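You operate a simulated robot arm through the tools that you are given. There is no shell and no other tool. Be economical: measure what you need, move in short steps, check, and stop when the job is done.

You are at the controls of a simulated two-armed robot. One attempt, no reset.

## Task
Hold the silver short post, deburr its end with the teal pad, then tray it.
Fine: stand it on the clear patch first; the pad goes back, the post goes in the purple tray. Set down upright: short post, pad. What is to be rubbed or washed off counts as gone when no trace of it is left.
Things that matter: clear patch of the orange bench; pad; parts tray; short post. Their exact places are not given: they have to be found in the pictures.

Only the result counts: the job must be done as asked and must still hold three seconds after the hand-in. Knocking over, shifting, dropping, spilling or breaking anything else fails it.

## Robot
Two 7-joint arms with two-finger grippers on one trunk, on a base that drives. Base frame: it is fixed to the floor where the robot stands at the start and does not move with it; the origin is under the middle of the robot, x ahead of it, y to its left, z up; the surface under the hand at the start is at about z = 80. Readings come in cm, degrees, newtons and seconds.
The left shoulder is at the start at [4.1, 17.5, 122.8], the right one opposite. With the tool pointing down near the work surface each hand reaches from about 10 to 82 cm from the robot's upright axis, wherever it stands, measured 20 degrees to its own side. Places, roughly: clear patch of the orange bench [50, 20, 80]; pad (5x4x6 cm) [50, 40, 80]; short post (4x4x13 cm) [50, 0, 90]. Payload 2.94 kg a hand.
The TCP of each hand is the grasp point between the finger pads, 3 cm short of the fingertips. In the tool frame z runs along the fingers and y along their closing line. The gripper opens to 13.8 cm. The gripper's body begins 10.9 cm behind the TCP.
Orientation is that of the tool frame in the base frame, as a unit quaternion [w, x, y, z]. With the fingers straight down and closing along the base's y, the tool's x points along the base's -x, its y along +y and its z along -z.

## Interface
- The arms move only by the tool drive_tool. It takes "left_increments", "right_increments" or both (then of equal length, played together; a hand with none holds still); each is a list of rows, each a list of 7 numbers: the turn, a rotation vector about the tool's x, y, z in units of 4 degrees (1.0 is 4 degrees), then the shift along the tool's x, y, z in units of 20 mm (1.0 is 20 mm), then the finger opening in cm, from 0 to 13.8. In form: [[ax, ay, az, x, y, z, claw], ...]. A call has 1 to 8 rows; each row shifts and turns the commanded pose from where the row before left it, along the tool's axes as they then stand. A call with a number of a shift or a turn outside -1 to 1 is refused whole. A row lasts 0.2 s, in which the tool goes at most 5 cm and 8.6 degrees; a call with a longer step from one row to the next is refused whole, and so is a gripper value outside its range. A pose out of reach is approached as far as the arm can. The call stops where the force on the tool passes 40 N (or 10 N more than at its start, if that is more) or the arm is blocked; 0.2 s more then pass. Each finger halts on what it meets, pressing with about 44 N; the grip force reading is that of the motor and also rises with nothing between the fingers. The clock runs only during rows and for 0.2 s after the last one: add rows that do not move to give the fingers time. The reply holds the time, the measured pose of the TCP, the force on the tool along the base axes, the opening and the grip force, in the units named above and with some noise, with the torque about the TCP (base axes, N m) and any sound that the robot's microphone picked up, and new pictures: "views" is both (left out), scene, wrist or none (wrist: the cameras of the hands that moved).
- Cameras (640 x 400 px; columns grow to the right, rows downward): "scene" is now at [9.45, 1.78, 170.11]; the picture's right is [0.18, -0.98, 0.00], its down [-0.75, -0.14, -0.64] and it looks along [0.63, 0.12, -0.77] (base axes); focal length 294 px, centre (320, 200). "left" rides on the left gripper at [7.1, -1.9, -14.6] in its tool frame; the picture's right is [0.26, 0.96, 0.00], its down [-0.85, 0.23, -0.48] and it looks along [-0.46, 0.13, 0.88] (tool axes); focal length 280 px, centre (320, 200). "right" rides on the right gripper at [7.1, 1.9, -14.6] in its tool frame; the picture's right is [-0.26, 0.97, 0.00], its down [-0.85, -0.23, -0.48] and it looks along [-0.46, -0.13, 0.88] (tool axes); focal length 280 px, centre (320, 200).
- move_column(by): slides the trunk up (or, below 0, down) by that many cm; the arms and the scene camera ride with it, the base frame stays. It gives what a move gives, with no picture.
- drive_base(legs): drives the robot by 1 to 6 legs, each [ahead, turn to the left] in cm and degrees, along the robot's own axes; the way and the turn of a leg run together, so that a leg with both is an arc; at most 150 cm and 180 degrees a leg. The arms and the cameras ride along, it lands a little off, and it stops where it bumps. It gives what a move gives, and a new picture of the scene camera.
- head_to(pan, tilt): turns the head with the scene camera to pan (to the left, within 120 degrees either way) and tilt (down, from -29 to 69), counted from straight ahead of the robot. It gives what a move gives, and a new picture of the scene camera.
- pixel_to_xyz(camera, pixels): for up to 12 pixels [column, row] of the newest picture of that camera ("zoom" is the newest enlarged one), the place [x, y, z] in the base frame of the surface seen there, good to about 0.2 cm, but the place of the scene camera against the robot may be out by one fixed shift of up to 1.2 cm in any direction. No time passes.
- zoom(camera, box): a new picture of the part [left, top, right, bottom] of that camera's present view, enlarged. No time passes.
- hand_in(): hands the job in; it is judged then, once.

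Go step by step. Measure first, check grasps and placings, and put right what went wrong. The budget is 80 turns and 260 pictures, counting those below and the enlarged ones. Unless the task says otherwise, let go and move clear before handing in, and close with one line.

The tools are called after "Call:" as a command line: name --argument value ..., lists and objects as JSON in quotes. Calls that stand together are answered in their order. drive_tool: Moves the arms, as the interface text tells. Its arguments: {"type":"object","properties":{"left_increments":{"type":"array","items":{"type":"array","items":{"type":"number"}}},"right_increments":{"type":"array","items":{"type":"array","items":{"type":"number"}}},"views":{"type":"string","enum":["both","scene","wrist","none"]}},"required":[]} The other tools are called the same way: move_column (by) slides the trunk up or down; drive_base (legs) drives the base; head_to (pan, tilt) turns the head that bears the scene camera; pixel_to_xyz (camera, pixels) gives the place of the surface under pixels of a picture; zoom (camera, box) takes an enlarged picture of a part of a camera's view; hand_in () hands the job in.

At the start:

```text
t: 0.0
left_position: [54.45, 45.07, 127.11]
left_tcp_rot: [0.0, 0.0, 1.0, 0.0]
left_force: [-0.2, -0.8, -0.1]
left_wrist_torque: [0.05, -0.03, -0.02]
left_finger_gap: 13.78
left_grasp_force: 0.0
right_position: [50.81, -4.87, 117.82]
right_tcp_rot: [-0.001, 0.0, 1.0, 0.002]
right_force: [-0.4, -1.0, 0.2]
right_wrist_torque: [0.02, 0.0, 0.0]
right_finger_gap: 13.81
right_grasp_force: 0.0
trunk travel left (down, up): [-40.0, 33.4]
robot x, y, heading: [-0.04, 0.06, -0.2]
head pan, tilt: [10.5, 49.9]
```

scene: 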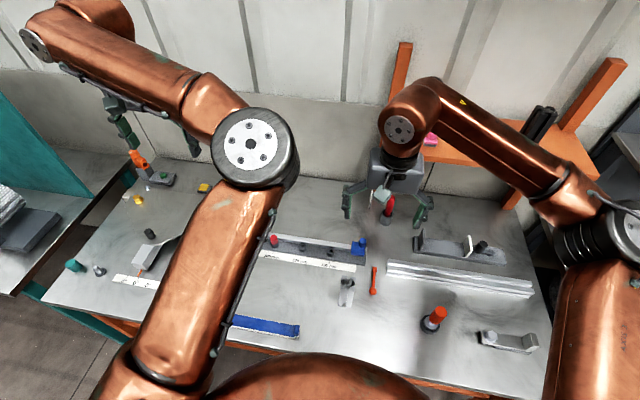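
right: 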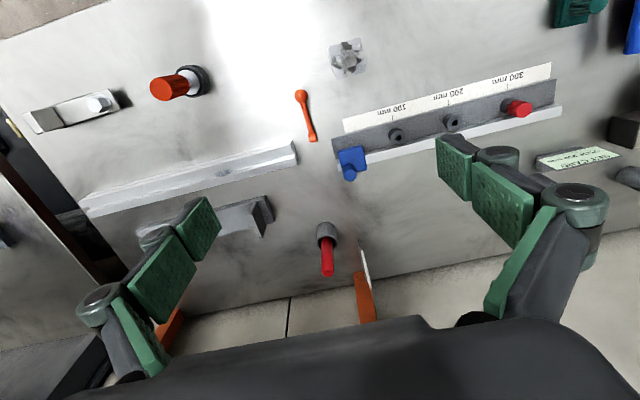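
left: 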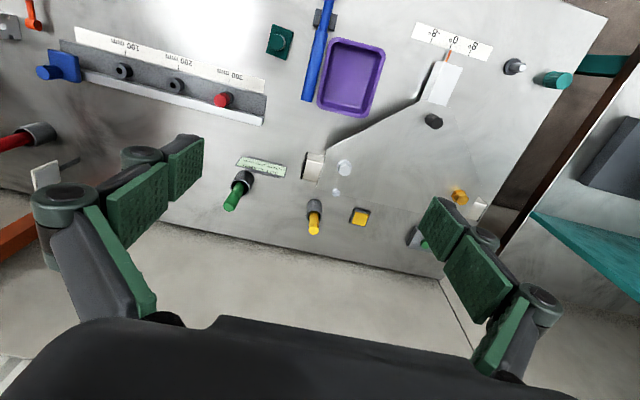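

The wrist pictures show a purple tray around left (350,75), a teal block near left (280,40) and a silver object near right (347,55). I'll enlarge these and measure them.

Call:
zoom --camera "left" --box '[220, 0, 420, 125]'

Call:
zoom --camera "right" --box '[270, 10, 430, 110]'

Call:
zoom --camera "scene" --box '[220, 200, 460, 350]'

Call:
pixel_to_xyz --camera "left" --pixels '[[278, 40], [350, 75], [345, 42], [378, 50], [328, 100], [368, 108], [310, 50], [555, 80], [515, 66]]'

Call:
pixel_to_xyz --camera "right" --pixels '[[347, 55], [340, 45], [355, 65], [180, 85], [568, 12]]'

```text
3.20 times, centred on (320, 62) of left
```

zoom: 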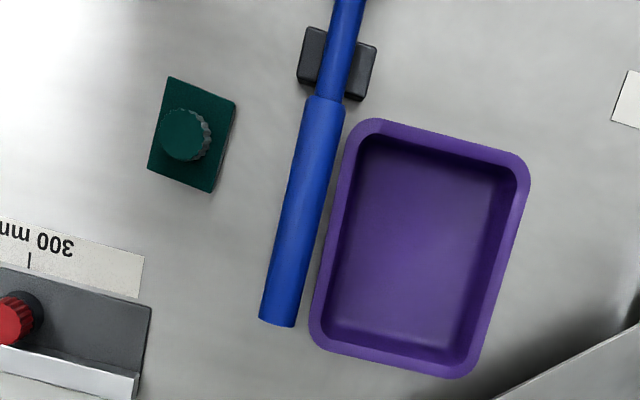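

```text
4.00 times, centred on (350, 60) of right
```

zoom: 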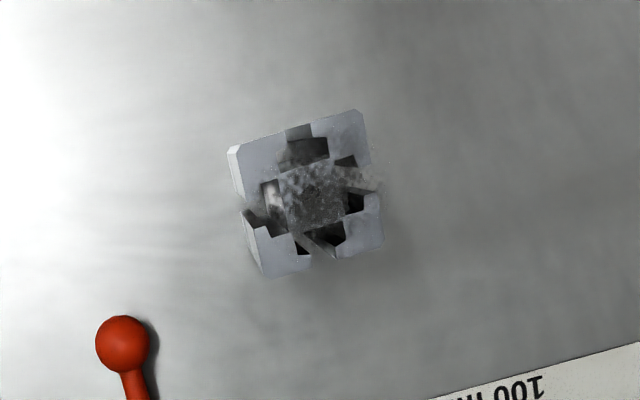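

```text
2.67 times, centred on (340, 275) of scene
```

zoom: 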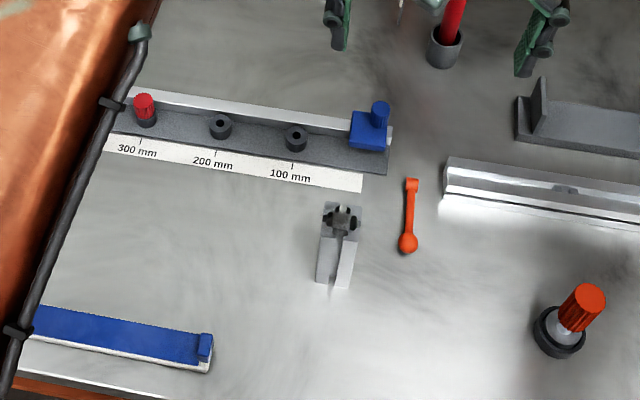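

```text
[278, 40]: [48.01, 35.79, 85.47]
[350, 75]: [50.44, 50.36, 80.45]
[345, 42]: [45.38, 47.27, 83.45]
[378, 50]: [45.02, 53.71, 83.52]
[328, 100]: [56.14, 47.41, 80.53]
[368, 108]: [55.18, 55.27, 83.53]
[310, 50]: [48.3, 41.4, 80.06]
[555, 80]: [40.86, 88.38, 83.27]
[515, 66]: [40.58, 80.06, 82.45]
```

```text
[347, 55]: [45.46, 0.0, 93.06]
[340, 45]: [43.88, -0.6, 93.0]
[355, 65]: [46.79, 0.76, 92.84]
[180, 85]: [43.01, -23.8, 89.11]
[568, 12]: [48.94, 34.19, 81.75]
```

The post stands with its top at z≈93 around (45.4, 0), with grey residue on the upper end. The pad is a teal base with a round knob near (48,35.5). I'll measure the corners of both.

Call:
pixel_to_xyz --camera "right" --pixels '[[328.5, 48], [359, 38.5], [365, 70.5], [337, 78], [331, 47], [357, 40], [364, 68], [339, 76], [346, 58]]'

Call:
pixel_to_xyz --camera "left" --pixels '[[273, 25.5], [292, 32], [286, 58.5], [268, 51.5], [271, 40], [278, 34], [278, 48], [283, 42], [288, 45]]'

Call:
pixel_to_xyz --camera "scene" --pixels '[[347, 281], [340, 305], [352, 307], [372, 292], [320, 268], [356, 270], [298, 332], [240, 322], [300, 300], [280, 290]]'

Call:
zoom --camera "left" --box '[250, 10, 314, 50]'

```text
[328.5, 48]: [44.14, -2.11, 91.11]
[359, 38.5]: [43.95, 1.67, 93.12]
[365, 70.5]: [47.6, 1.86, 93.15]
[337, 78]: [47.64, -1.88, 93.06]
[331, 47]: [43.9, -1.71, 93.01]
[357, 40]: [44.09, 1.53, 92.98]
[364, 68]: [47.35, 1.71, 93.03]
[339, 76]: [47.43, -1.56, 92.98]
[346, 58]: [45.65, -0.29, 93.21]
```

```text
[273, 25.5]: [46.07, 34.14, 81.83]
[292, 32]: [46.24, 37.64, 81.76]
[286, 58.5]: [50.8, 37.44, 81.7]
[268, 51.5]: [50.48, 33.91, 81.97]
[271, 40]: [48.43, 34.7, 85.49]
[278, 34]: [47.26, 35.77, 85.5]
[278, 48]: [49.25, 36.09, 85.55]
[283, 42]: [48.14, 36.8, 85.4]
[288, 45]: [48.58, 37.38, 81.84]
```

```text
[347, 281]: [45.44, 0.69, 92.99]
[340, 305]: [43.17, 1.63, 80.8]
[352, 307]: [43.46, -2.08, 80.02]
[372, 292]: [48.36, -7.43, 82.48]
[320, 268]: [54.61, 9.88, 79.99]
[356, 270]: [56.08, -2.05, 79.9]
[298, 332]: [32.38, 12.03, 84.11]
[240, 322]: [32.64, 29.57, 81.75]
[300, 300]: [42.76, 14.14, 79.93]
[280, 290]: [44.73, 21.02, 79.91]
```

```text
10.00 times, centred on (282, 30) of left
```

zoom: 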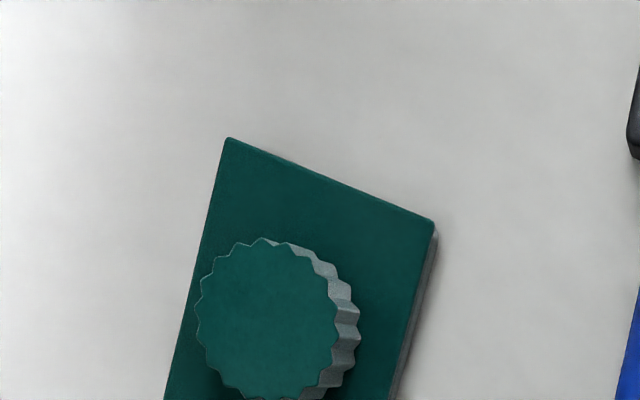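

The post is axis-aligned, centred at (45.75,-0.05) with top z=93. The pad is centred at (48.4,35.8), with its knob top at 85.5. I'll turn the right hand to a shallow approach from the -y side so the post's top stays free.

Call:
drive_tool --right_increments '[[-0.5563, 0.5563, 0.9637, 0, 0, 0, 13.8], [-0.5563, 0.5563, 0.9637, 0, 0, 0, 13.8], [-0.5563, 0.5563, 0.9637, 0, 0, 0, 13.8], [-0.5563, 0.5563, 0.9637, 0, 0, 0, 13.8], [-0.5563, 0.5563, 0.9637, 0, 0, 0, 13.8], [-0.5563, 0.5563, 0.9637, 0, 0, 0, 13.8], [-0.5563, 0.5563, 0.9637, 0, 0, 0, 13.8]]' --views "none"

Call:
drive_tool --right_increments '[[-0.5563, 0.5563, 0.9637, 0, 0, 0, 13.8], [-0.5563, 0.5563, 0.9637, 0, 0, 0, 13.8], [-0.5563, 0.5563, 0.9637, 0, 0, 0, 13.8], [-0.5563, 0.5563, 0.9637, 0, 0, 0, 13.8], [-0.5563, 0.5563, 0.9637, 0, 0, 0, 13.8], [-0.5563, 0.5563, 0.9637, 0, 0, 0, 13.8], [-0.5563, 0.5563, 0.9637, 0, 0, 0, 13.8]]' --views "none"

Call:
drive_tool --right_increments '[[-0.5563, 0.5563, 0.9637, 0, 0, 0, 13.8], [-0.5563, 0.5563, 0.9637, 0, 0, 0, 13.8], [-0.5563, 0.5563, 0.9637, 0, 0, 0, 13.8], [-0.5563, 0.5563, 0.9637, 0, 0, 0, 13.8], [-0.5563, 0.5563, 0.9637, 0, 0, 0, 13.8], [-0.5563, 0.5563, 0.9637, 0, 0, 0, 13.8], [-0.5563, 0.5563, 0.9637, 0, 0, 0, 13.8], [0, 0, 0, 0, 0, 0, 13.8]]'

```text
t: 1.6
left_position: [54.49, 44.94, 127.14]
left_tcp_rot: [0.0, 0.001, 1.0, 0.001]
left_force: [0.6, -0.1, -0.2]
left_wrist_torque: [-0.01, 0.02, 0.0]
left_finger_gap: 13.8
left_grasp_force: 0.2
right_position: [50.84, -4.88, 117.87]
right_tcp_rot: [-0.135, 0.233, 0.954, 0.135]
right_force: [0.3, 0.3, 0.5]
right_wrist_torque: [0.01, -0.01, 0.03]
right_finger_gap: 13.79
right_grasp_force: 0.0
trunk travel left (down, up): [-40.0, 33.4]
robot x, y, heading: [-0.24, -0.55, -0.2]
head pan, tilt: [10.5, 49.9]
```

```text
t: 3.2
left_position: [54.48, 45.07, 127.18]
left_tcp_rot: [0.0, 0.001, 1.0, 0.001]
left_force: [-0.5, 0.7, -0.5]
left_wrist_torque: [-0.02, -0.02, 0.03]
left_finger_gap: 13.78
left_grasp_force: 0.1
right_position: [50.7, -4.85, 117.91]
right_tcp_rot: [-0.256, 0.442, 0.82, 0.257]
right_force: [0.4, 0.2, -0.6]
right_wrist_torque: [0.02, -0.03, 0.0]
right_finger_gap: 13.8
right_grasp_force: 0.0
trunk travel left (down, up): [-40.0, 33.4]
robot x, y, heading: [-0.24, 0.04, -0.1]
head pan, tilt: [10.5, 49.9]
```

```text
t: 5.0
left_position: [54.55, 45.12, 127.18]
left_tcp_rot: [0.0, 0.001, 1.0, 0.0]
left_force: [-0.7, 0.4, 0.2]
left_wrist_torque: [-0.02, 0.0, -0.01]
left_finger_gap: 13.81
left_grasp_force: 0.1
right_position: [50.89, -4.99, 117.96]
right_tcp_rot: [-0.355, 0.612, 0.611, 0.355]
right_force: [0.2, 0.0, -0.2]
right_wrist_torque: [0.05, -0.03, -0.03]
right_finger_gap: 13.81
right_grasp_force: 0.1
trunk travel left (down, up): [-40.0, 33.4]
robot x, y, heading: [0.14, -0.14, 0.2]
head pan, tilt: [10.5, 49.9]
```

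scene: 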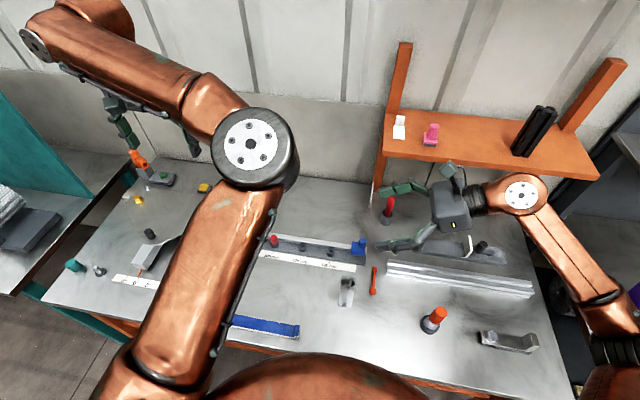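
right: 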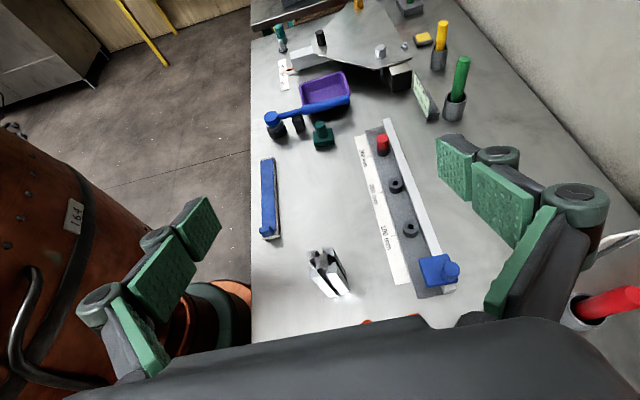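

The orientation is as planned (fingers along +y, 30° down). Now I'll move to the pre-grasp pose in line with the post, with the fingers narrowed to 8 cm.

Call:
drive_tool --right_increments '[[0, 0, 0, -0.886, -0.182, 0.355, 12], [0, 0, 0, -0.886, -0.182, 0.355, 10], [0, 0, 0, -0.886, -0.182, 0.355, 8], [0, 0, 0, -0.886, -0.182, 0.355, 8], [0, 0, 0, -0.886, -0.182, 0.355, 8], [0, 0, 0, -0.886, -0.182, 0.355, 8], [0, 0, 0, -0.886, -0.182, 0.355, 8]]' --views "none"

Call:
drive_tool --right_increments '[[0, 0, 0, -0.886, -0.182, 0.355, 8], [0, 0, 0, -0.886, -0.182, 0.355, 8], [0, 0, 0, -0.886, -0.182, 0.355, 8], [0, 0, 0, -0.886, -0.182, 0.355, 8], [0, 0, 0, -0.886, -0.182, 0.355, 8], [0, 0, 0, -0.886, -0.182, 0.355, 8], [0, 0, 0, -0.886, -0.182, 0.355, 8], [0, 0, 0, 0, 0, 0, 8]]'

```text
t: 6.6
left_position: [54.43, 45.07, 127.12]
left_tcp_rot: [0.0, 0.001, 1.0, 0.001]
left_force: [0.2, -1.4, 0.2]
left_wrist_torque: [-0.01, 0.0, 0.0]
left_finger_gap: 13.8
left_grasp_force: 0.0
right_position: [48.18, -6.8, 104.55]
right_tcp_rot: [-0.354, 0.612, 0.612, 0.354]
right_force: [1.2, 0.8, 1.0]
right_wrist_torque: [0.02, -0.01, 0.01]
right_finger_gap: 7.99
right_grasp_force: 0.0
trunk travel left (down, up): [-40.0, 33.4]
robot x, y, heading: [0.03, -0.08, 0.0]
head pan, tilt: [10.5, 49.9]
```

```text
t: 8.4
left_position: [54.33, 45.1, 127.05]
left_tcp_rot: [0.0, 0.001, 1.0, 0.0]
left_force: [-0.5, 0.2, 0.2]
left_wrist_torque: [0.0, -0.02, 0.01]
left_finger_gap: 13.79
left_grasp_force: 0.0
right_position: [45.89, -8.4, 91.49]
right_tcp_rot: [-0.355, 0.612, 0.612, 0.354]
right_force: [-0.2, 0.7, 0.3]
right_wrist_torque: [-0.02, -0.03, 0.01]
right_finger_gap: 8.01
right_grasp_force: 0.0
trunk travel left (down, up): [-40.0, 33.4]
robot x, y, heading: [-0.0, 0.03, -0.1]
head pan, tilt: [10.5, 49.9]
```

scene: 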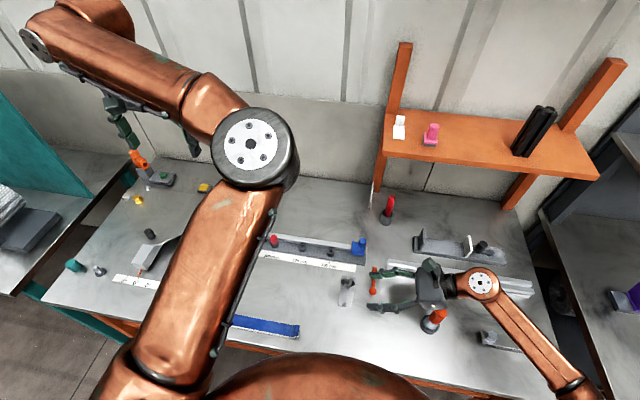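
right: 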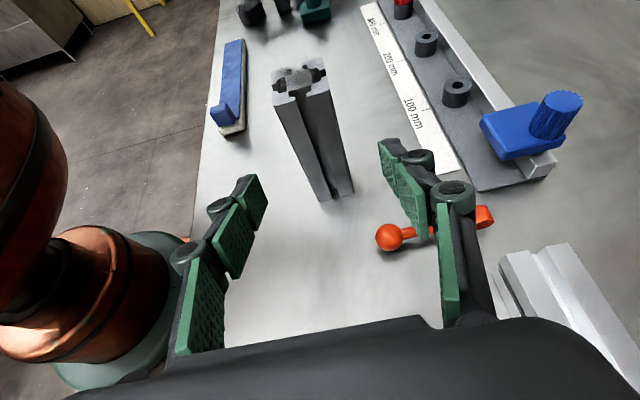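

The post stands centred between the fingers in the right wrist view (315,135), and the spoon stays below the finger path. I'm advancing 9.9 cm and closing.

Call:
drive_tool --right_increments '[[0, 0, 0, 0, 0, 0.82, 8], [0, 0, 0, 0, 0, 0.82, 8], [0, 0, 0, 0, 0, 0.82, 8], [0, 0, 0, 0, 0, 0.82, 8], [0, 0, 0, 0, 0, 0.82, 8], [0, 0, 0, 0, 0, 0.82, 8], [0, 0, 0, 0, 0, 0, 8]]'

```text
t: 10.0
left_position: [54.26, 44.95, 127.14]
left_tcp_rot: [0.0, 0.001, 1.0, 0.001]
left_force: [-1.4, -0.7, -0.1]
left_wrist_torque: [-0.02, 0.05, -0.02]
left_finger_gap: 13.81
left_grasp_force: 0.0
right_position: [45.85, -0.19, 86.85]
right_tcp_rot: [-0.353, 0.61, 0.612, 0.357]
right_force: [-0.7, -0.6, -0.4]
right_wrist_torque: [0.01, 0.04, 0.0]
right_finger_gap: 8.02
right_grasp_force: 0.1
trunk travel left (down, up): [-40.0, 33.4]
robot x, y, heading: [-0.31, 0.43, -0.1]
head pan, tilt: [10.5, 49.9]
```

scene: 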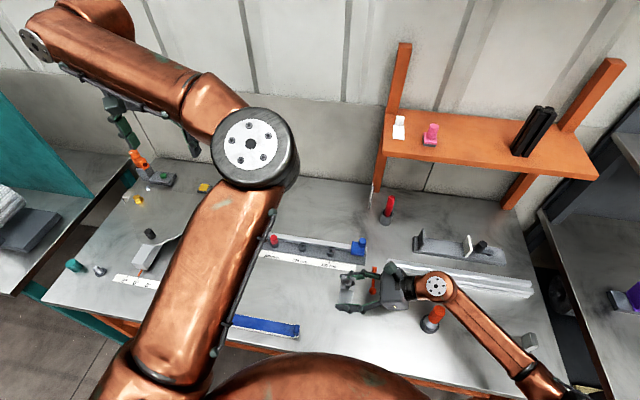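
right: 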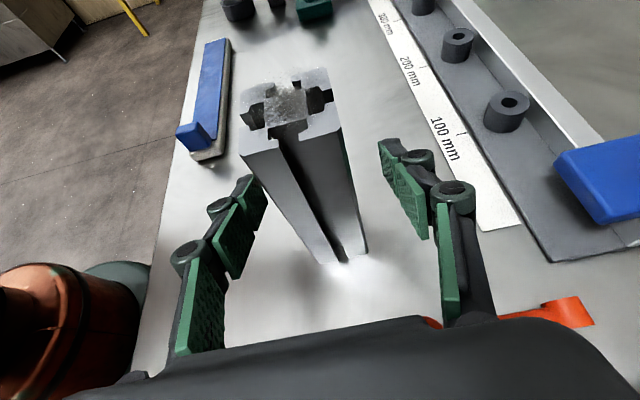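

The post sits between the finger tips. I'm closing on it and checking the grip.

Call:
drive_tool --right_increments '[[0, 0, 0, 0, 0, 0, 6], [0, 0, 0, 0, 0, 0, 4.5], [0, 0, 0, 0, 0, 0, 3], [0, 0, 0, 0, 0, 0, 3], [0, 0, 0, 0, 0, 0, 3]]' --views "wrist"

Call:
zoom --camera "right" --box '[200, 50, 400, 175]'

```text
t: 11.2
left_position: [54.19, 45.07, 127.29]
left_tcp_rot: [0.001, 0.001, 1.0, 0.0]
left_force: [-0.3, -1.0, 0.8]
left_wrist_torque: [0.03, 0.0, 0.0]
left_finger_gap: 13.79
left_grasp_force: 0.3
right_position: [45.76, -0.09, 86.94]
right_tcp_rot: [-0.352, 0.611, 0.612, 0.358]
right_force: [0.4, 0.4, 0.0]
right_wrist_torque: [0.01, -0.01, 0.02]
right_finger_gap: 3.9
right_grasp_force: 44.0
trunk travel left (down, up): [-40.0, 33.4]
robot x, y, heading: [0.17, -0.12, -0.0]
head pan, tilt: [10.5, 49.9]
```

right: 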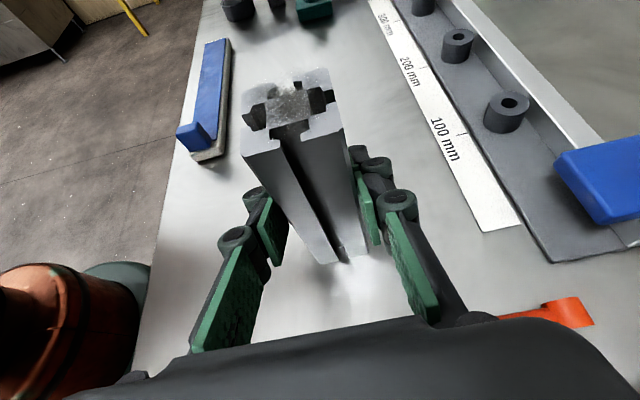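

```text
3.20 times, centred on (300, 112) of right
```

zoom: 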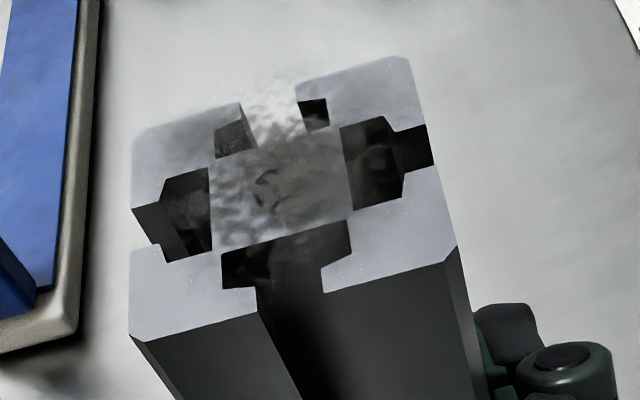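

The grip is 44 N at a 3.9 cm opening, and the residue is on the central part of the top end. I'm lifting 5 cm and carrying it to about (46.5, 20).

Call:
drive_tool --right_increments '[[0, 0, 0, 0.433, 0, -0.25, 3], [0, 0, 0, 0.866, 0, -0.5, 3], [0, 0, 0, 0.866, 0, -0.5, 3], [0, 0, 0, 0.25, 0.1, 0.433, 3], [0, 0, 0, 0.5, 0.1, 0.866, 3], [0, 0, 0, 0.5, 0.1, 0.866, 3], [0, 0, 0, 0.5, 0.1, 0.866, 3], [0, 0, 0, 0.5, 0, 0.866, 3]]' --views "wrist"

Call:
drive_tool --right_increments '[[0, 0, 0, 0.5, 0, 0.866, 3], [0, 0, 0, 0.5, 0, 0.866, 3], [0, 0, 0, 0.5, 0, 0.866, 3], [0, 0, 0, 0.5, 0, 0.866, 3], [0, 0, 0, 0.5, 0, 0.866, 3], [0, 0, 0, 0.25, 0, 0.433, 3], [0, 0, 0, 0, 0, 0, 3]]'

```text
t: 13.0
left_position: [54.37, 45.23, 127.09]
left_tcp_rot: [0.0, 0.001, 1.0, 0.001]
left_force: [-0.8, 0.0, -0.3]
left_wrist_torque: [-0.05, 0.02, -0.02]
left_finger_gap: 13.82
left_grasp_force: 0.1
right_position: [46.39, 9.0, 91.49]
right_tcp_rot: [-0.355, 0.612, 0.612, 0.354]
right_force: [-0.4, 0.5, -1.5]
right_wrist_torque: [-0.01, 0.03, 0.01]
right_finger_gap: 3.91
right_grasp_force: 44.1
trunk travel left (down, up): [-40.0, 33.4]
robot x, y, heading: [-0.19, -0.35, -0.0]
head pan, tilt: [10.5, 49.9]
```

right: 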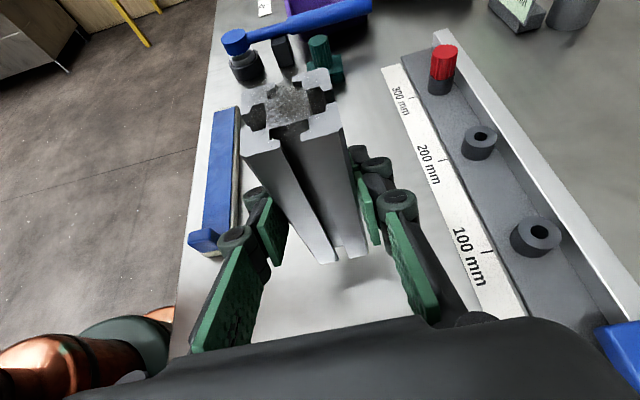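

```text
t: 14.6
left_position: [54.41, 45.15, 127.1]
left_tcp_rot: [0.001, 0.0, 1.0, 0.0]
left_force: [0.0, -0.9, 0.2]
left_wrist_torque: [0.02, 0.0, 0.01]
left_finger_gap: 13.78
left_grasp_force: 0.0
right_position: [46.61, 19.79, 91.44]
right_tcp_rot: [-0.355, 0.612, 0.612, 0.354]
right_force: [0.0, 0.1, -1.2]
right_wrist_torque: [0.0, 0.02, 0.03]
right_finger_gap: 3.91
right_grasp_force: 44.1
trunk travel left (down, up): [-40.0, 33.4]
robot x, y, heading: [0.17, 0.13, -0.1]
head pan, tilt: [10.5, 49.9]
```

scene: 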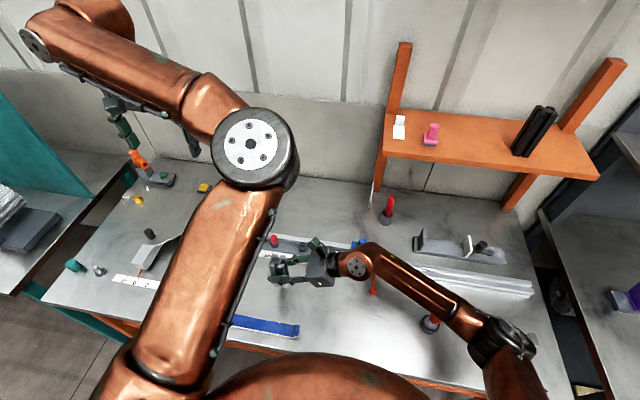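
right: 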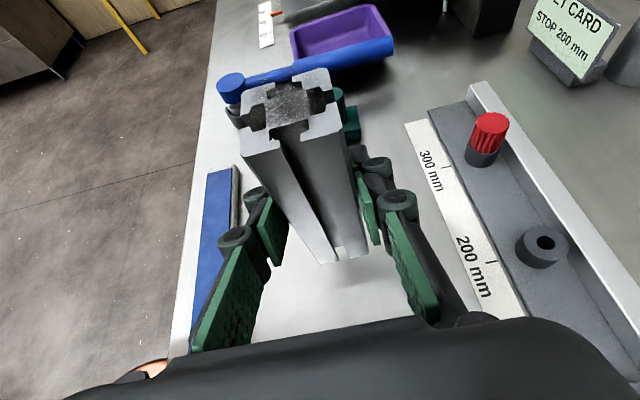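

The bench is clear at the patch. I'm lowering the post gently to the bench.

Call:
drive_tool --right_increments '[[0, 0, 0, -0.693, 0, 0.4, 3], [0, 0, 0, -0.693, 0, 0.4, 3], [0, 0, 0, -0.433, 0, 0.25, 3], [0, 0, 0, -0.1, 0, 0.06, 3], [0, 0, 0, -0.1, 0, 0.06, 3], [0, 0, 0, -0.06, 0, 0.035, 3], [0, 0, 0, 0, 0, 0, 3]]'

```text
t: 16.2
left_position: [54.41, 45.06, 127.17]
left_tcp_rot: [0.0, 0.002, 1.0, 0.0]
left_force: [-0.4, -0.9, -1.2]
left_wrist_torque: [0.0, -0.01, 0.03]
left_finger_gap: 13.76
left_grasp_force: 0.1
right_position: [46.53, 19.94, 86.95]
right_tcp_rot: [-0.355, 0.611, 0.612, 0.356]
right_force: [-0.9, -1.5, 7.0]
right_wrist_torque: [-0.21, -0.15, -0.02]
right_finger_gap: 3.91
right_grasp_force: 44.1
trunk travel left (down, up): [-40.0, 33.4]
robot x, y, heading: [0.17, -0.04, -0.0]
head pan, tilt: [10.5, 49.9]
```

scene: 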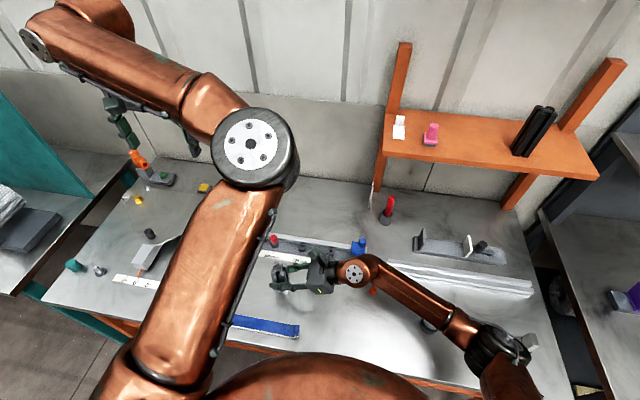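
right: 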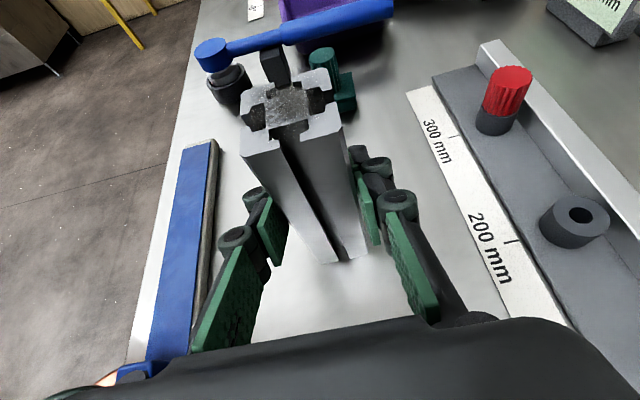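

The post stands on the patch (7 N contact). I'll release and re-grip briefly so it seats, and measure the clearances around the pad.

Call:
drive_tool --right_increments '[[0, 0, 0, 0, 0, 0, 4.6], [0, 0, 0, 0, 0, 0, 5], [0, 0, 0, 0, 0, 0, 5], [0, 0, 0, 0, 0, 0, 4], [0, 0, 0, 0, 0, 0, 3], [0, 0, 0, 0, 0, 0, 3], [0, 0, 0, 0, 0, 0, 3]]' --views "wrist"

Call:
pixel_to_xyz --camera "left" --pixels '[[312, 80], [318, 60], [322, 40], [314, 20], [334, 8], [306, 95]]'

Call:
pixel_to_xyz --camera "right" --pixels '[[251, 93], [322, 70], [331, 133], [252, 150], [290, 108]]'

```text
t: 17.8
left_position: [54.53, 45.16, 127.11]
left_tcp_rot: [0.0, 0.001, 1.0, -0.001]
left_force: [0.0, -0.1, 0.2]
left_wrist_torque: [0.0, 0.0, -0.02]
left_finger_gap: 13.81
left_grasp_force: 0.1
right_position: [46.51, 19.98, 86.7]
right_tcp_rot: [-0.356, 0.611, 0.612, 0.354]
right_force: [0.8, -0.1, 1.1]
right_wrist_torque: [-0.02, 0.0, -0.02]
right_finger_gap: 3.91
right_grasp_force: 43.8
trunk travel left (down, up): [-40.0, 33.4]
robot x, y, heading: [-0.2, -0.06, -0.1]
head pan, tilt: [10.5, 49.9]
```

right: 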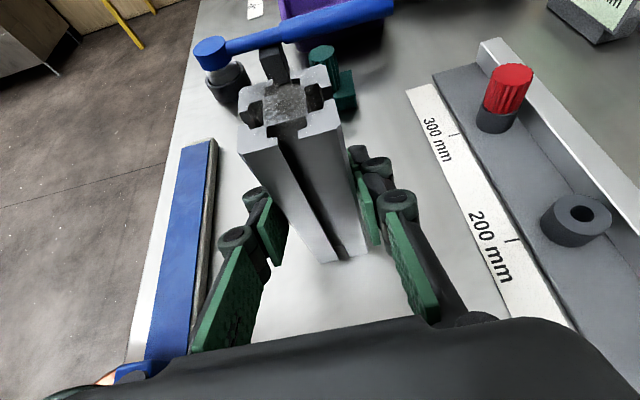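

```text
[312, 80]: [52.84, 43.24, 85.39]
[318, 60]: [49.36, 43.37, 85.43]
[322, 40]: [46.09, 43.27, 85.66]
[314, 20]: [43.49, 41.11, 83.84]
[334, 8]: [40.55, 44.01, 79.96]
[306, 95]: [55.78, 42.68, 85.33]
```

```text
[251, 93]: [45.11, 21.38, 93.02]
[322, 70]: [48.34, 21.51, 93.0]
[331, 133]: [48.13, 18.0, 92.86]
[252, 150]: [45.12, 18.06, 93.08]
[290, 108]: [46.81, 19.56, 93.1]
```

The post is at (46.5,19.95) and the pad-to-rod clearance is enough for fingers closing along y. The left hand goes above the knob with a 4.5 cm opening.

Call:
drive_tool --left_increments '[[0, 0, 0, 0.192, -0.292, 0.94, 12], [0, 0, 0, 0.192, -0.292, 0.94, 10], [0, 0, 0, 0.192, -0.292, 0.94, 8], [0, 0, 0, 0.192, -0.292, 0.94, 6.5], [0, 0, 0, 0.192, -0.292, 0.94, 5], [0, 0, 0, 0.192, -0.292, 0.94, 4.5], [0, 0, 0, 0.192, -0.292, 0.94, 4.5], [0, 0, 0, 0.192, -0.292, 0.94, 4.5]]' --views "none"

Call:
drive_tool --left_increments '[[0, 0, 0, 0.192, -0.292, 0.94, 4.5], [0, 0, 0, 0.192, -0.292, 0.94, 4.5], [0, 0, 0, 0.192, -0.292, 0.94, 4.5], [0, 0, 0, 0.192, -0.292, 0.94, 4.5], [0, 0, 0, 0.192, -0.292, 0.94, 4.5], [0, 0, 0, 0.192, -0.292, 0.94, 4.5], [0, 0, 0, 0.192, -0.292, 0.94, 4.5], [0, 0, 0, 0.192, -0.292, 0.94, 4.5]]'

```text
t: 19.6
left_position: [51.48, 40.34, 111.99]
left_tcp_rot: [0.001, 0.002, 1.0, 0.0]
left_force: [0.1, 0.1, -0.1]
left_wrist_torque: [-0.03, 0.05, 0.04]
left_finger_gap: 4.51
left_grasp_force: 0.1
right_position: [46.45, 19.94, 86.92]
right_tcp_rot: [-0.355, 0.612, 0.612, 0.354]
right_force: [-0.4, -0.6, 0.4]
right_wrist_torque: [-0.07, 0.0, 0.01]
right_finger_gap: 3.92
right_grasp_force: 44.3
trunk travel left (down, up): [-40.0, 33.4]
robot x, y, heading: [0.14, -0.02, 0.2]
head pan, tilt: [10.5, 49.9]
```

```text
t: 21.4
left_position: [48.49, 35.78, 96.97]
left_tcp_rot: [0.002, 0.001, 1.0, 0.001]
left_force: [-0.1, 0.1, -0.5]
left_wrist_torque: [-0.04, 0.03, 0.03]
left_finger_gap: 4.48
left_grasp_force: 0.2
right_position: [46.57, 19.84, 86.74]
right_tcp_rot: [-0.355, 0.612, 0.612, 0.354]
right_force: [0.7, 0.5, -0.1]
right_wrist_torque: [0.09, -0.04, -0.01]
right_finger_gap: 3.92
right_grasp_force: 44.1
trunk travel left (down, up): [-40.0, 33.4]
robot x, y, heading: [-0.1, -0.0, -0.0]
head pan, tilt: [10.5, 49.9]
```

scene: 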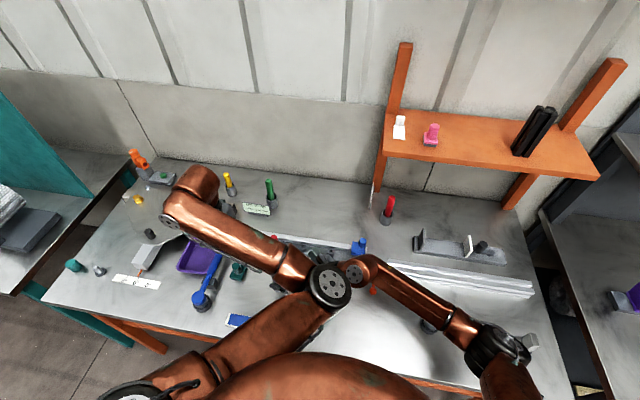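
left: 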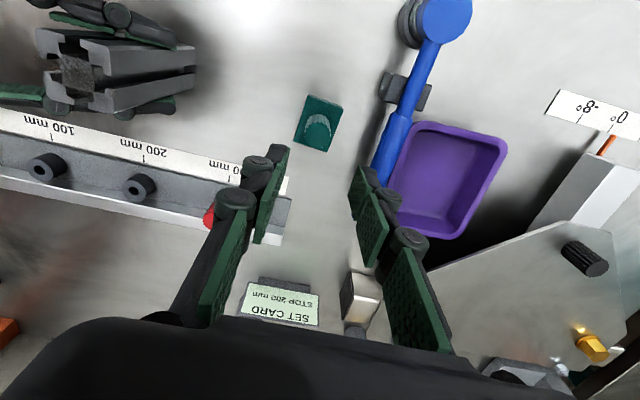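

The left hand is above the pad; the knob shows at left (318,130). I'm measuring it before descending.

Call:
pixel_to_xyz --camera "left" --pixels '[[308, 95], [342, 104], [328, 151], [297, 142], [318, 130], [306, 128], [331, 132], [318, 115], [375, 165]]'

Call:
zoom --camera "left" --box '[270, 85, 366, 145]'

```text
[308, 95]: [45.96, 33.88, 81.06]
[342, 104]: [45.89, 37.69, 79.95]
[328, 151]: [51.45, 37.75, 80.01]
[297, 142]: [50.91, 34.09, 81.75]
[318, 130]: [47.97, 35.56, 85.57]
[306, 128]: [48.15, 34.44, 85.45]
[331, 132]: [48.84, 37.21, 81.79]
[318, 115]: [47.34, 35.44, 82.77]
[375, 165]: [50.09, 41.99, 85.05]
```

```text
6.67 times, centred on (318, 115) of left
```

zoom: 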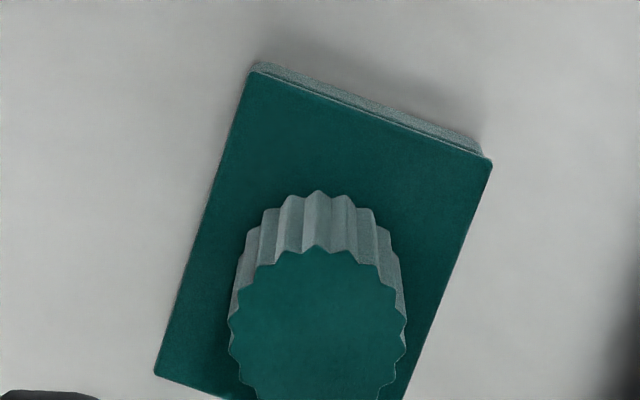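

The knob is at (48.35,35.6) with the base top at 81.8. I'm descending until the tips sit just above the base (TCP ≈85.3).

Call:
drive_tool --left_increments '[[0, 0, 0, 0, -0.06, 0.95, 4.5], [0, 0, 0, 0, 0, 0.95, 4.5], [0, 0, 0, 0, 0, 0.95, 4.5], [0, 0, 0, 0, 0, 0.95, 4.5], [0, 0, 0, 0, 0, 0.95, 4.5], [0, 0, 0, 0, 0, 0.95, 4.5], [0, 0, 0, 0, 0, 0.1, 4.5], [0, 0, 0, 0, 0, 0, 4.5]]' --views "wrist"

```text
t: 23.2
left_position: [48.93, 36.69, 85.89]
left_tcp_rot: [0.004, -0.003, 1.0, 0.003]
left_force: [-0.4, -1.1, 0.3]
left_wrist_torque: [-0.12, 0.0, 0.0]
left_finger_gap: 4.54
left_grasp_force: 0.3
left hand out of reach, approached as far as the arm can: row 1, 3
right_position: [46.61, 19.87, 86.89]
right_tcp_rot: [-0.355, 0.611, 0.612, 0.354]
right_force: [0.3, 1.0, -0.3]
right_wrist_torque: [-0.02, 0.02, 0.03]
right_finger_gap: 3.9
right_grasp_force: 43.8
trunk travel left (down, up): [-40.0, 33.4]
robot x, y, heading: [0.05, -0.15, 0.0]
head pan, tilt: [10.5, 49.9]
```

left: 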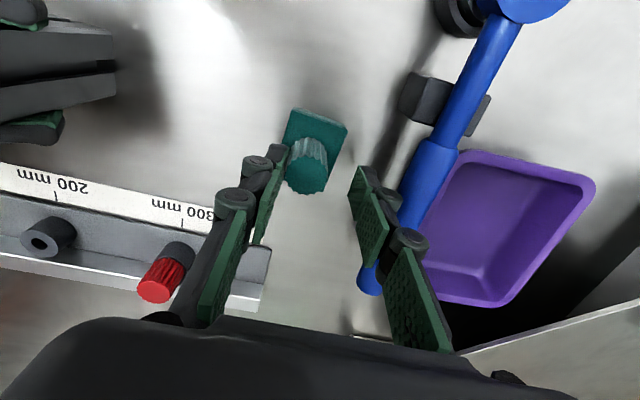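

Rows 1 and 3 were reported out of reach and the TCP ended 1 cm too far in +y (the knob is off-centre at (308,170)). I'll hold still and nudge toward -y to see how it responds.

Call:
drive_tool --left_increments '[[0, 0, 0, 0, 0, 0, 4.5], [0, 0, 0, 0, 0, 0, 4.5], [0, 0, 0, 0.1, -0.2, 0, 4.5], [0, 0, 0, 0.1, -0.2, 0, 4.5], [0, 0, 0, 0, 0, 0, 4.5]]'

```text
t: 24.4
left_position: [49.11, 36.53, 86.23]
left_tcp_rot: [0.01, -0.006, 1.0, 0.006]
left_force: [-0.3, -0.2, -0.1]
left_wrist_torque: [0.0, 0.02, -0.02]
left_finger_gap: 4.5
left_grasp_force: 0.1
left hand out of reach, approached as far as the arm can: row 4
right_position: [46.42, 19.88, 86.87]
right_tcp_rot: [-0.355, 0.612, 0.612, 0.354]
right_force: [-0.8, -0.3, 0.5]
right_wrist_torque: [-0.03, -0.04, 0.02]
right_finger_gap: 3.91
right_grasp_force: 44.2
trunk travel left (down, up): [-40.0, 33.4]
robot x, y, heading: [0.24, 0.37, -0.3]
head pan, tilt: [10.5, 49.9]
```

scene: 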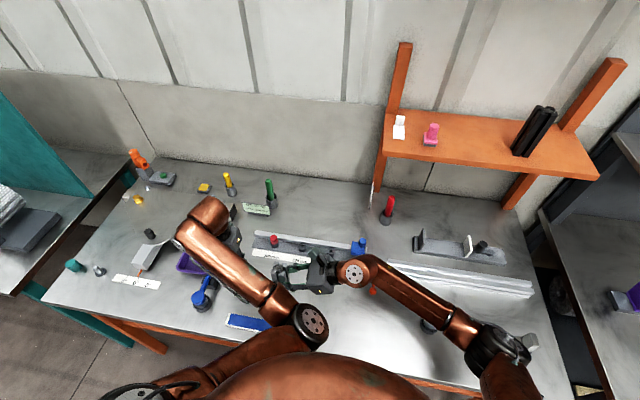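
left: 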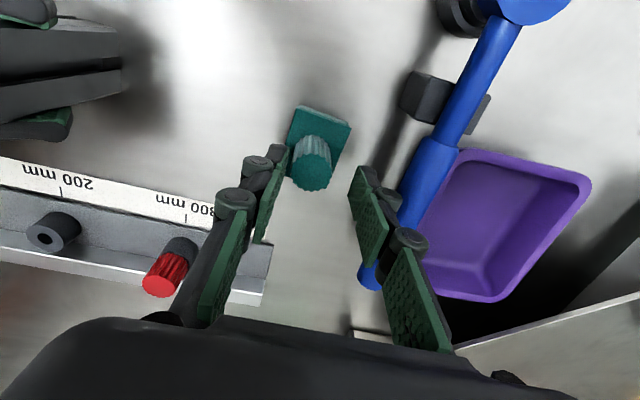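

The drift suggests the left wrist wants its fingers leaning forward. I'll rise a little, tilt the fingers about 16° forward, and see whether the reach recovers.

Call:
drive_tool --left_increments '[[0, 0, 0, 0, 0, -0.8, 4.5], [0, -1, 0, 0, 0, -0.5, 4.5], [0, -1, 0, 0, 0, 0, 4.5], [0, -1, 0, 0, 0, 0, 4.5], [0, -1, 0, 0, 0, 0, 4.5], [0, 0, 0, 0, 0, 0, 4.5], [0, 0, 0, 0, 0, 0, 4.5]]' --views "scene"

```text
t: 26.2
left_position: [49.87, 39.31, 90.41]
left_tcp_rot: [0.16, -0.011, 0.987, 0.022]
left_force: [-0.4, 0.9, 0.5]
left_wrist_torque: [0.01, 0.04, 0.02]
left_finger_gap: 4.48
left_grasp_force: 0.0
left hand out of reach, approached as far as the arm can: row 1, 2
right_position: [46.44, 19.89, 86.79]
right_tcp_rot: [-0.355, 0.611, 0.612, 0.354]
right_force: [0.0, -1.4, 0.0]
right_wrist_torque: [-0.02, -0.04, 0.01]
right_finger_gap: 3.91
right_grasp_force: 44.1
trunk travel left (down, up): [-40.0, 33.4]
robot x, y, heading: [-0.1, -0.2, 0.1]
head pan, tilt: [10.5, 49.9]
stopped in row 7 (left hand): the arm was blocked; the commanded pose is now the measured one
```

scene: 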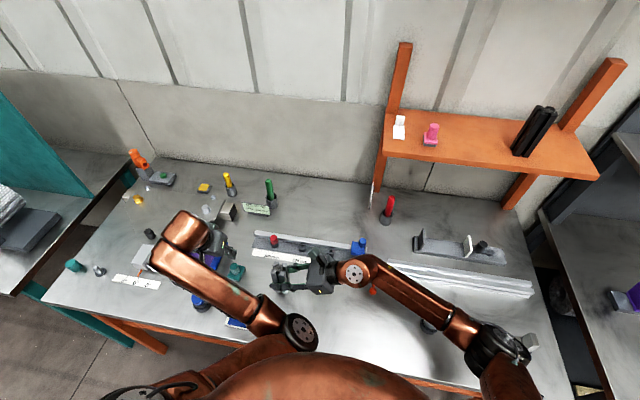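

The left elbow is jammed inward against the torso, so this stance is too close. I'll withdraw the right hand from the standing post and lift the left hand, then back the robot up to give the left arm room.

Call:
drive_tool --right_increments '[[0, 0, 0, 0, 0, 0, 5], [0, 0, 0, 0, 0, 0, 6.5], [0, 0, 0, 0, 0, 0, 7], [0, 0, 0, 0, 0, 0, 7], [0, 0, 0, 0, 0, -0.5, 7], [0, 0, 0, 0, 0, -0.9, 7], [0, 0, 0, 0, 0, -1, 7], [0, 0, 0, 0, 0, -1, 7]]' --left_increments '[[0, 0, 0, 0, 0, -0.5, 4.5], [0, 0, 0, 0, 0, -1, 4.5], [0, 0, 0, 0, 0, -1, 4.5], [0, 0, 0, 0, 0, -1, 4.5], [0, 1, 0, 0, 0, -1, 4.5], [0, 1, 0, 0, 0, -1, 4.5], [0, 1, 0, 0, 0, -1, 4.5], [0, 1, 0, 0, 0, -1, 4.5]]'

```text
t: 28.0
left_position: [45.93, 38.62, 104.44]
left_tcp_rot: [0.017, -0.013, 1.0, 0.018]
left_force: [0.1, -0.2, -0.4]
left_wrist_torque: [0.03, 0.02, 0.04]
left_finger_gap: 4.51
left_grasp_force: 0.0
left hand out of reach, approached as far as the arm can: row 4
right_position: [46.43, 13.83, 90.15]
right_tcp_rot: [-0.355, 0.612, 0.612, 0.355]
right_force: [-0.8, -0.7, -0.2]
right_wrist_torque: [0.02, 0.01, 0.01]
right_finger_gap: 6.99
right_grasp_force: 0.0
trunk travel left (down, up): [-40.0, 33.4]
robot x, y, heading: [-0.04, -0.18, -0.2]
head pan, tilt: [10.5, 49.9]
```

scene: 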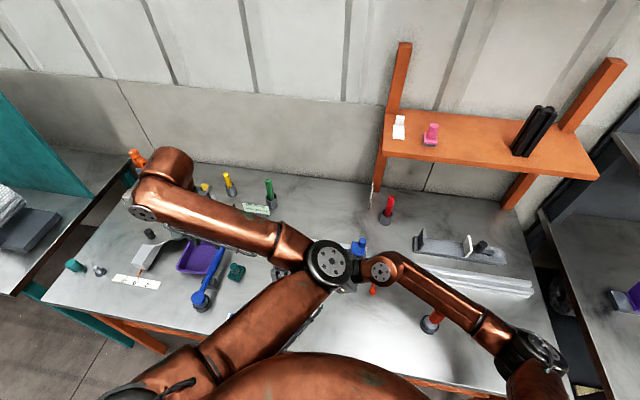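
right: 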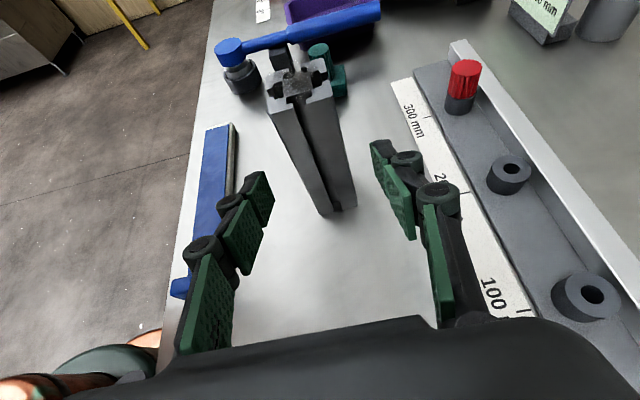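
left: 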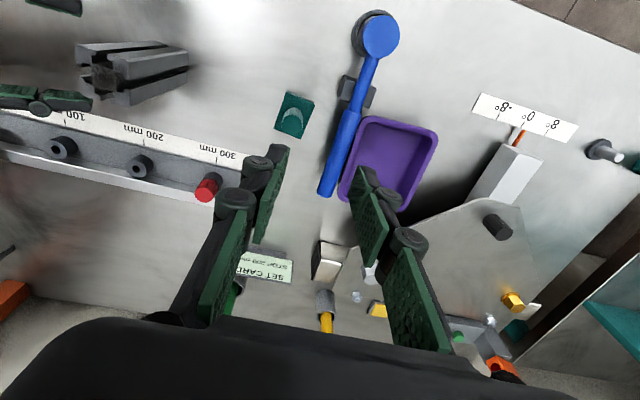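

The post stands free. I'm raising both hands well clear before backing up.

Call:
drive_tool --right_increments '[[0, 0, 0, 0, 0, -1, 7], [0, 0, 0, 0, 0, -1, 7], [0, 0, 0, 0, 0, -1, 7], [0, 0, 0, 0.866, 0, -0.5, 7], [0, 0, 0, 0.866, 0, -0.5, 7], [0, 0, 0, 0.866, 0, -0.5, 7], [0, 0, 0, 0.866, 0, -0.5, 7], [0, 0, 0, 0.866, 0, -0.5, 7]]' --left_increments '[[0, 0, 0, 0, 0.3, -1, 4.5], [0, 0, 0, 0, 0.3, -1, 4.5], [0, 0, 0, 0, 0.3, -1, 4.5], [0, 0, 0, 0, 0.3, -1, 4.5], [0, 0, 0, 0, 0.3, -1, 4.5], [0, 0, 0, 0, 0.3, -1, 4.5], [0, 0, 0, 0, 0.3, -1, 4.5], [0, 0, 0, 0, 0.3, -1, 4.5]]' --views "none"

Call:
drive_base --legs '[[-20, 0]]'

```text
t: 29.8
left_position: [45.2, 42.72, 120.61]
left_tcp_rot: [0.018, -0.013, 1.0, 0.018]
left_force: [-0.3, -0.3, 0.0]
left_wrist_torque: [0.03, 0.0, 0.02]
left_finger_gap: 4.51
left_grasp_force: 0.2
right_position: [46.52, 8.76, 103.25]
right_tcp_rot: [-0.355, 0.612, 0.612, 0.354]
right_force: [0.0, -0.3, -0.7]
right_wrist_torque: [-0.02, -0.02, 0.0]
right_finger_gap: 7.02
right_grasp_force: 0.0
trunk travel left (down, up): [-40.0, 33.4]
robot x, y, heading: [-0.07, 0.05, 0.2]
head pan, tilt: [10.5, 49.9]
```

```text
t: 31.4
left_position: [25.22, 42.87, 120.54]
left_tcp_rot: [0.017, -0.014, 1.0, 0.017]
left_force: [0.0, -0.3, -0.8]
left_wrist_torque: [-0.01, 0.05, 0.02]
left_finger_gap: 4.51
left_grasp_force: 0.1
right_position: [26.4, 8.84, 103.06]
right_tcp_rot: [-0.355, 0.612, 0.612, 0.353]
right_force: [0.8, -1.2, 0.1]
right_wrist_torque: [0.01, 0.02, 0.05]
right_finger_gap: 6.99
right_grasp_force: 0.0
trunk travel left (down, up): [-40.0, 33.4]
robot x, y, heading: [-20.38, -0.27, 0.0]
head pan, tilt: [10.5, 49.9]
```

scene: 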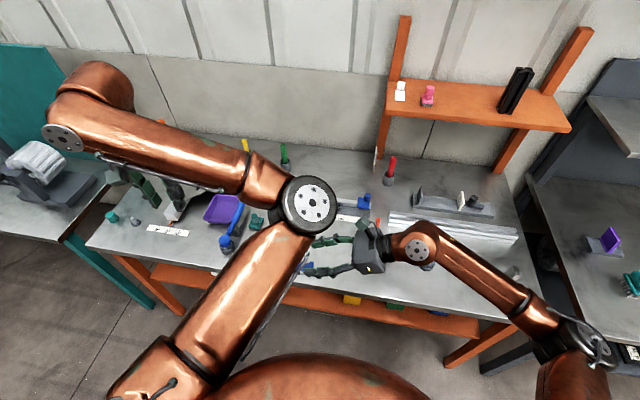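

Everything moved clear, and the robot is now 20 cm further back. The left hand goes to above the knob again, with a small orientation correction.

Call:
drive_tool --left_increments '[[0.5, 0.5, 0.37, 0, 0, 0, 4.5], [0, 0, 0, -0.9625, -0.3, 0.979, 4.5], [0, 0, 0, -0.9625, -0.3, 0.979, 4.5], [0, 0, 0, -0.9625, -0.3, 0.979, 4.5], [0, 0, 0, -0.9625, -0.3, 0.979, 4.5], [0, 0, 0, -0.9625, -0.3, 0.979, 4.5], [0, 0, 0, -0.9625, -0.3, 0.979, 4.5]]' --views "none"

Call:
drive_tool --left_increments '[[0, 0, 0, -0.9625, -0.3, 0.979, 4.5], [0, 0, 0, -0.9625, -0.3, 0.979, 4.5], [0, 0, 0, -0.9625, -0.3, 0.979, 4.5], [0, 0, 0, -0.9625, -0.3, 0.979, 4.5], [0, 0, 0, -0.9625, -0.3, 0.979, 4.5], [0, 0, 0, -0.9625, -0.3, 0.979, 4.5], [0, 0, 0, 0, 0, 0, 4.5]]'

```text
t: 33.0
left_position: [36.66, 39.2, 108.65]
left_tcp_rot: [0.001, -0.001, 1.0, 0.0]
left_force: [0.6, 0.5, 0.5]
left_wrist_torque: [-0.01, 0.01, -0.01]
left_finger_gap: 4.5
left_grasp_force: 0.1
right_position: [26.33, 8.77, 103.07]
right_tcp_rot: [-0.355, 0.612, 0.612, 0.354]
right_force: [0.8, 0.6, 0.1]
right_wrist_torque: [0.0, 0.0, -0.03]
right_finger_gap: 6.97
right_grasp_force: 0.1
trunk travel left (down, up): [-40.0, 33.4]
robot x, y, heading: [-20.46, 0.3, -0.2]
head pan, tilt: [10.5, 49.9]
```

```text
t: 34.6
left_position: [47.86, 35.63, 97.32]
left_tcp_rot: [0.002, -0.001, 1.0, 0.0]
left_force: [0.5, -0.2, -0.2]
left_wrist_torque: [0.03, 0.0, -0.01]
left_finger_gap: 4.49
left_grasp_force: 0.0
right_position: [26.26, 8.8, 103.11]
right_tcp_rot: [-0.354, 0.612, 0.612, 0.354]
right_force: [0.2, -1.5, -0.1]
right_wrist_torque: [0.01, 0.01, -0.02]
right_finger_gap: 6.97
right_grasp_force: 0.0
trunk travel left (down, up): [-40.0, 33.4]
robot x, y, heading: [-20.09, 0.11, 0.1]
head pan, tilt: [10.5, 49.9]
```

scene: 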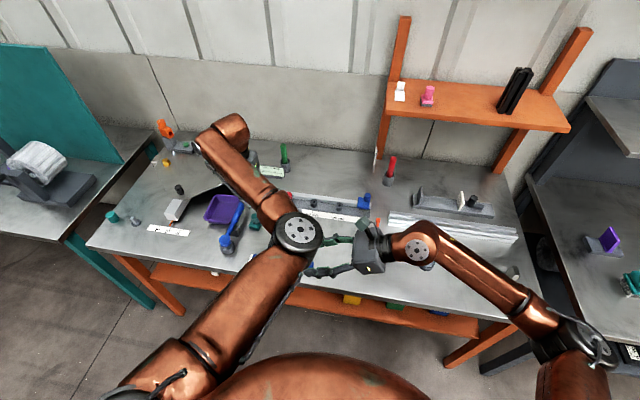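
left: 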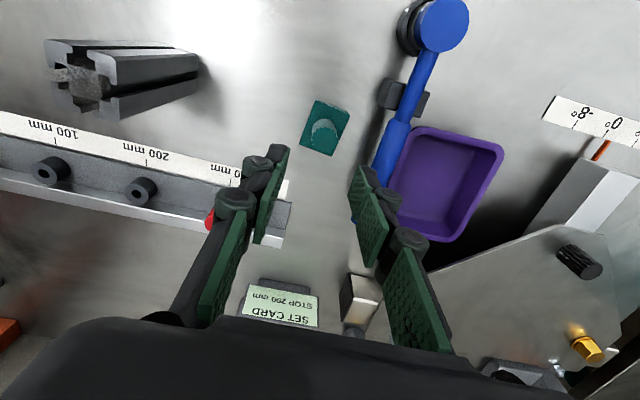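

The left hand reached the pre-grasp pose without complaint. I'm checking the knob offset and how high the left elbow and forearm are.

Call:
pixel_to_xyz --camera "scene" --pixels '[[299, 233], [270, 205], [225, 160], [220, 310], [415, 250], [500, 290]]'

Call:
pixel_to_xyz --camera "left" --pixels '[[325, 133], [314, 131], [337, 133], [325, 148]]'

```text
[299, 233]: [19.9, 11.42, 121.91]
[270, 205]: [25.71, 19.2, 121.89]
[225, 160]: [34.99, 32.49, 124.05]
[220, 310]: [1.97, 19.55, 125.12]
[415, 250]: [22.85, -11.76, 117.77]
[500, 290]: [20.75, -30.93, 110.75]
```

```text
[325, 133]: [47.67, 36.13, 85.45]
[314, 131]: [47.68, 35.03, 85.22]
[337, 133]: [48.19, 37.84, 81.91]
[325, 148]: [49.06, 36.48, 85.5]
```

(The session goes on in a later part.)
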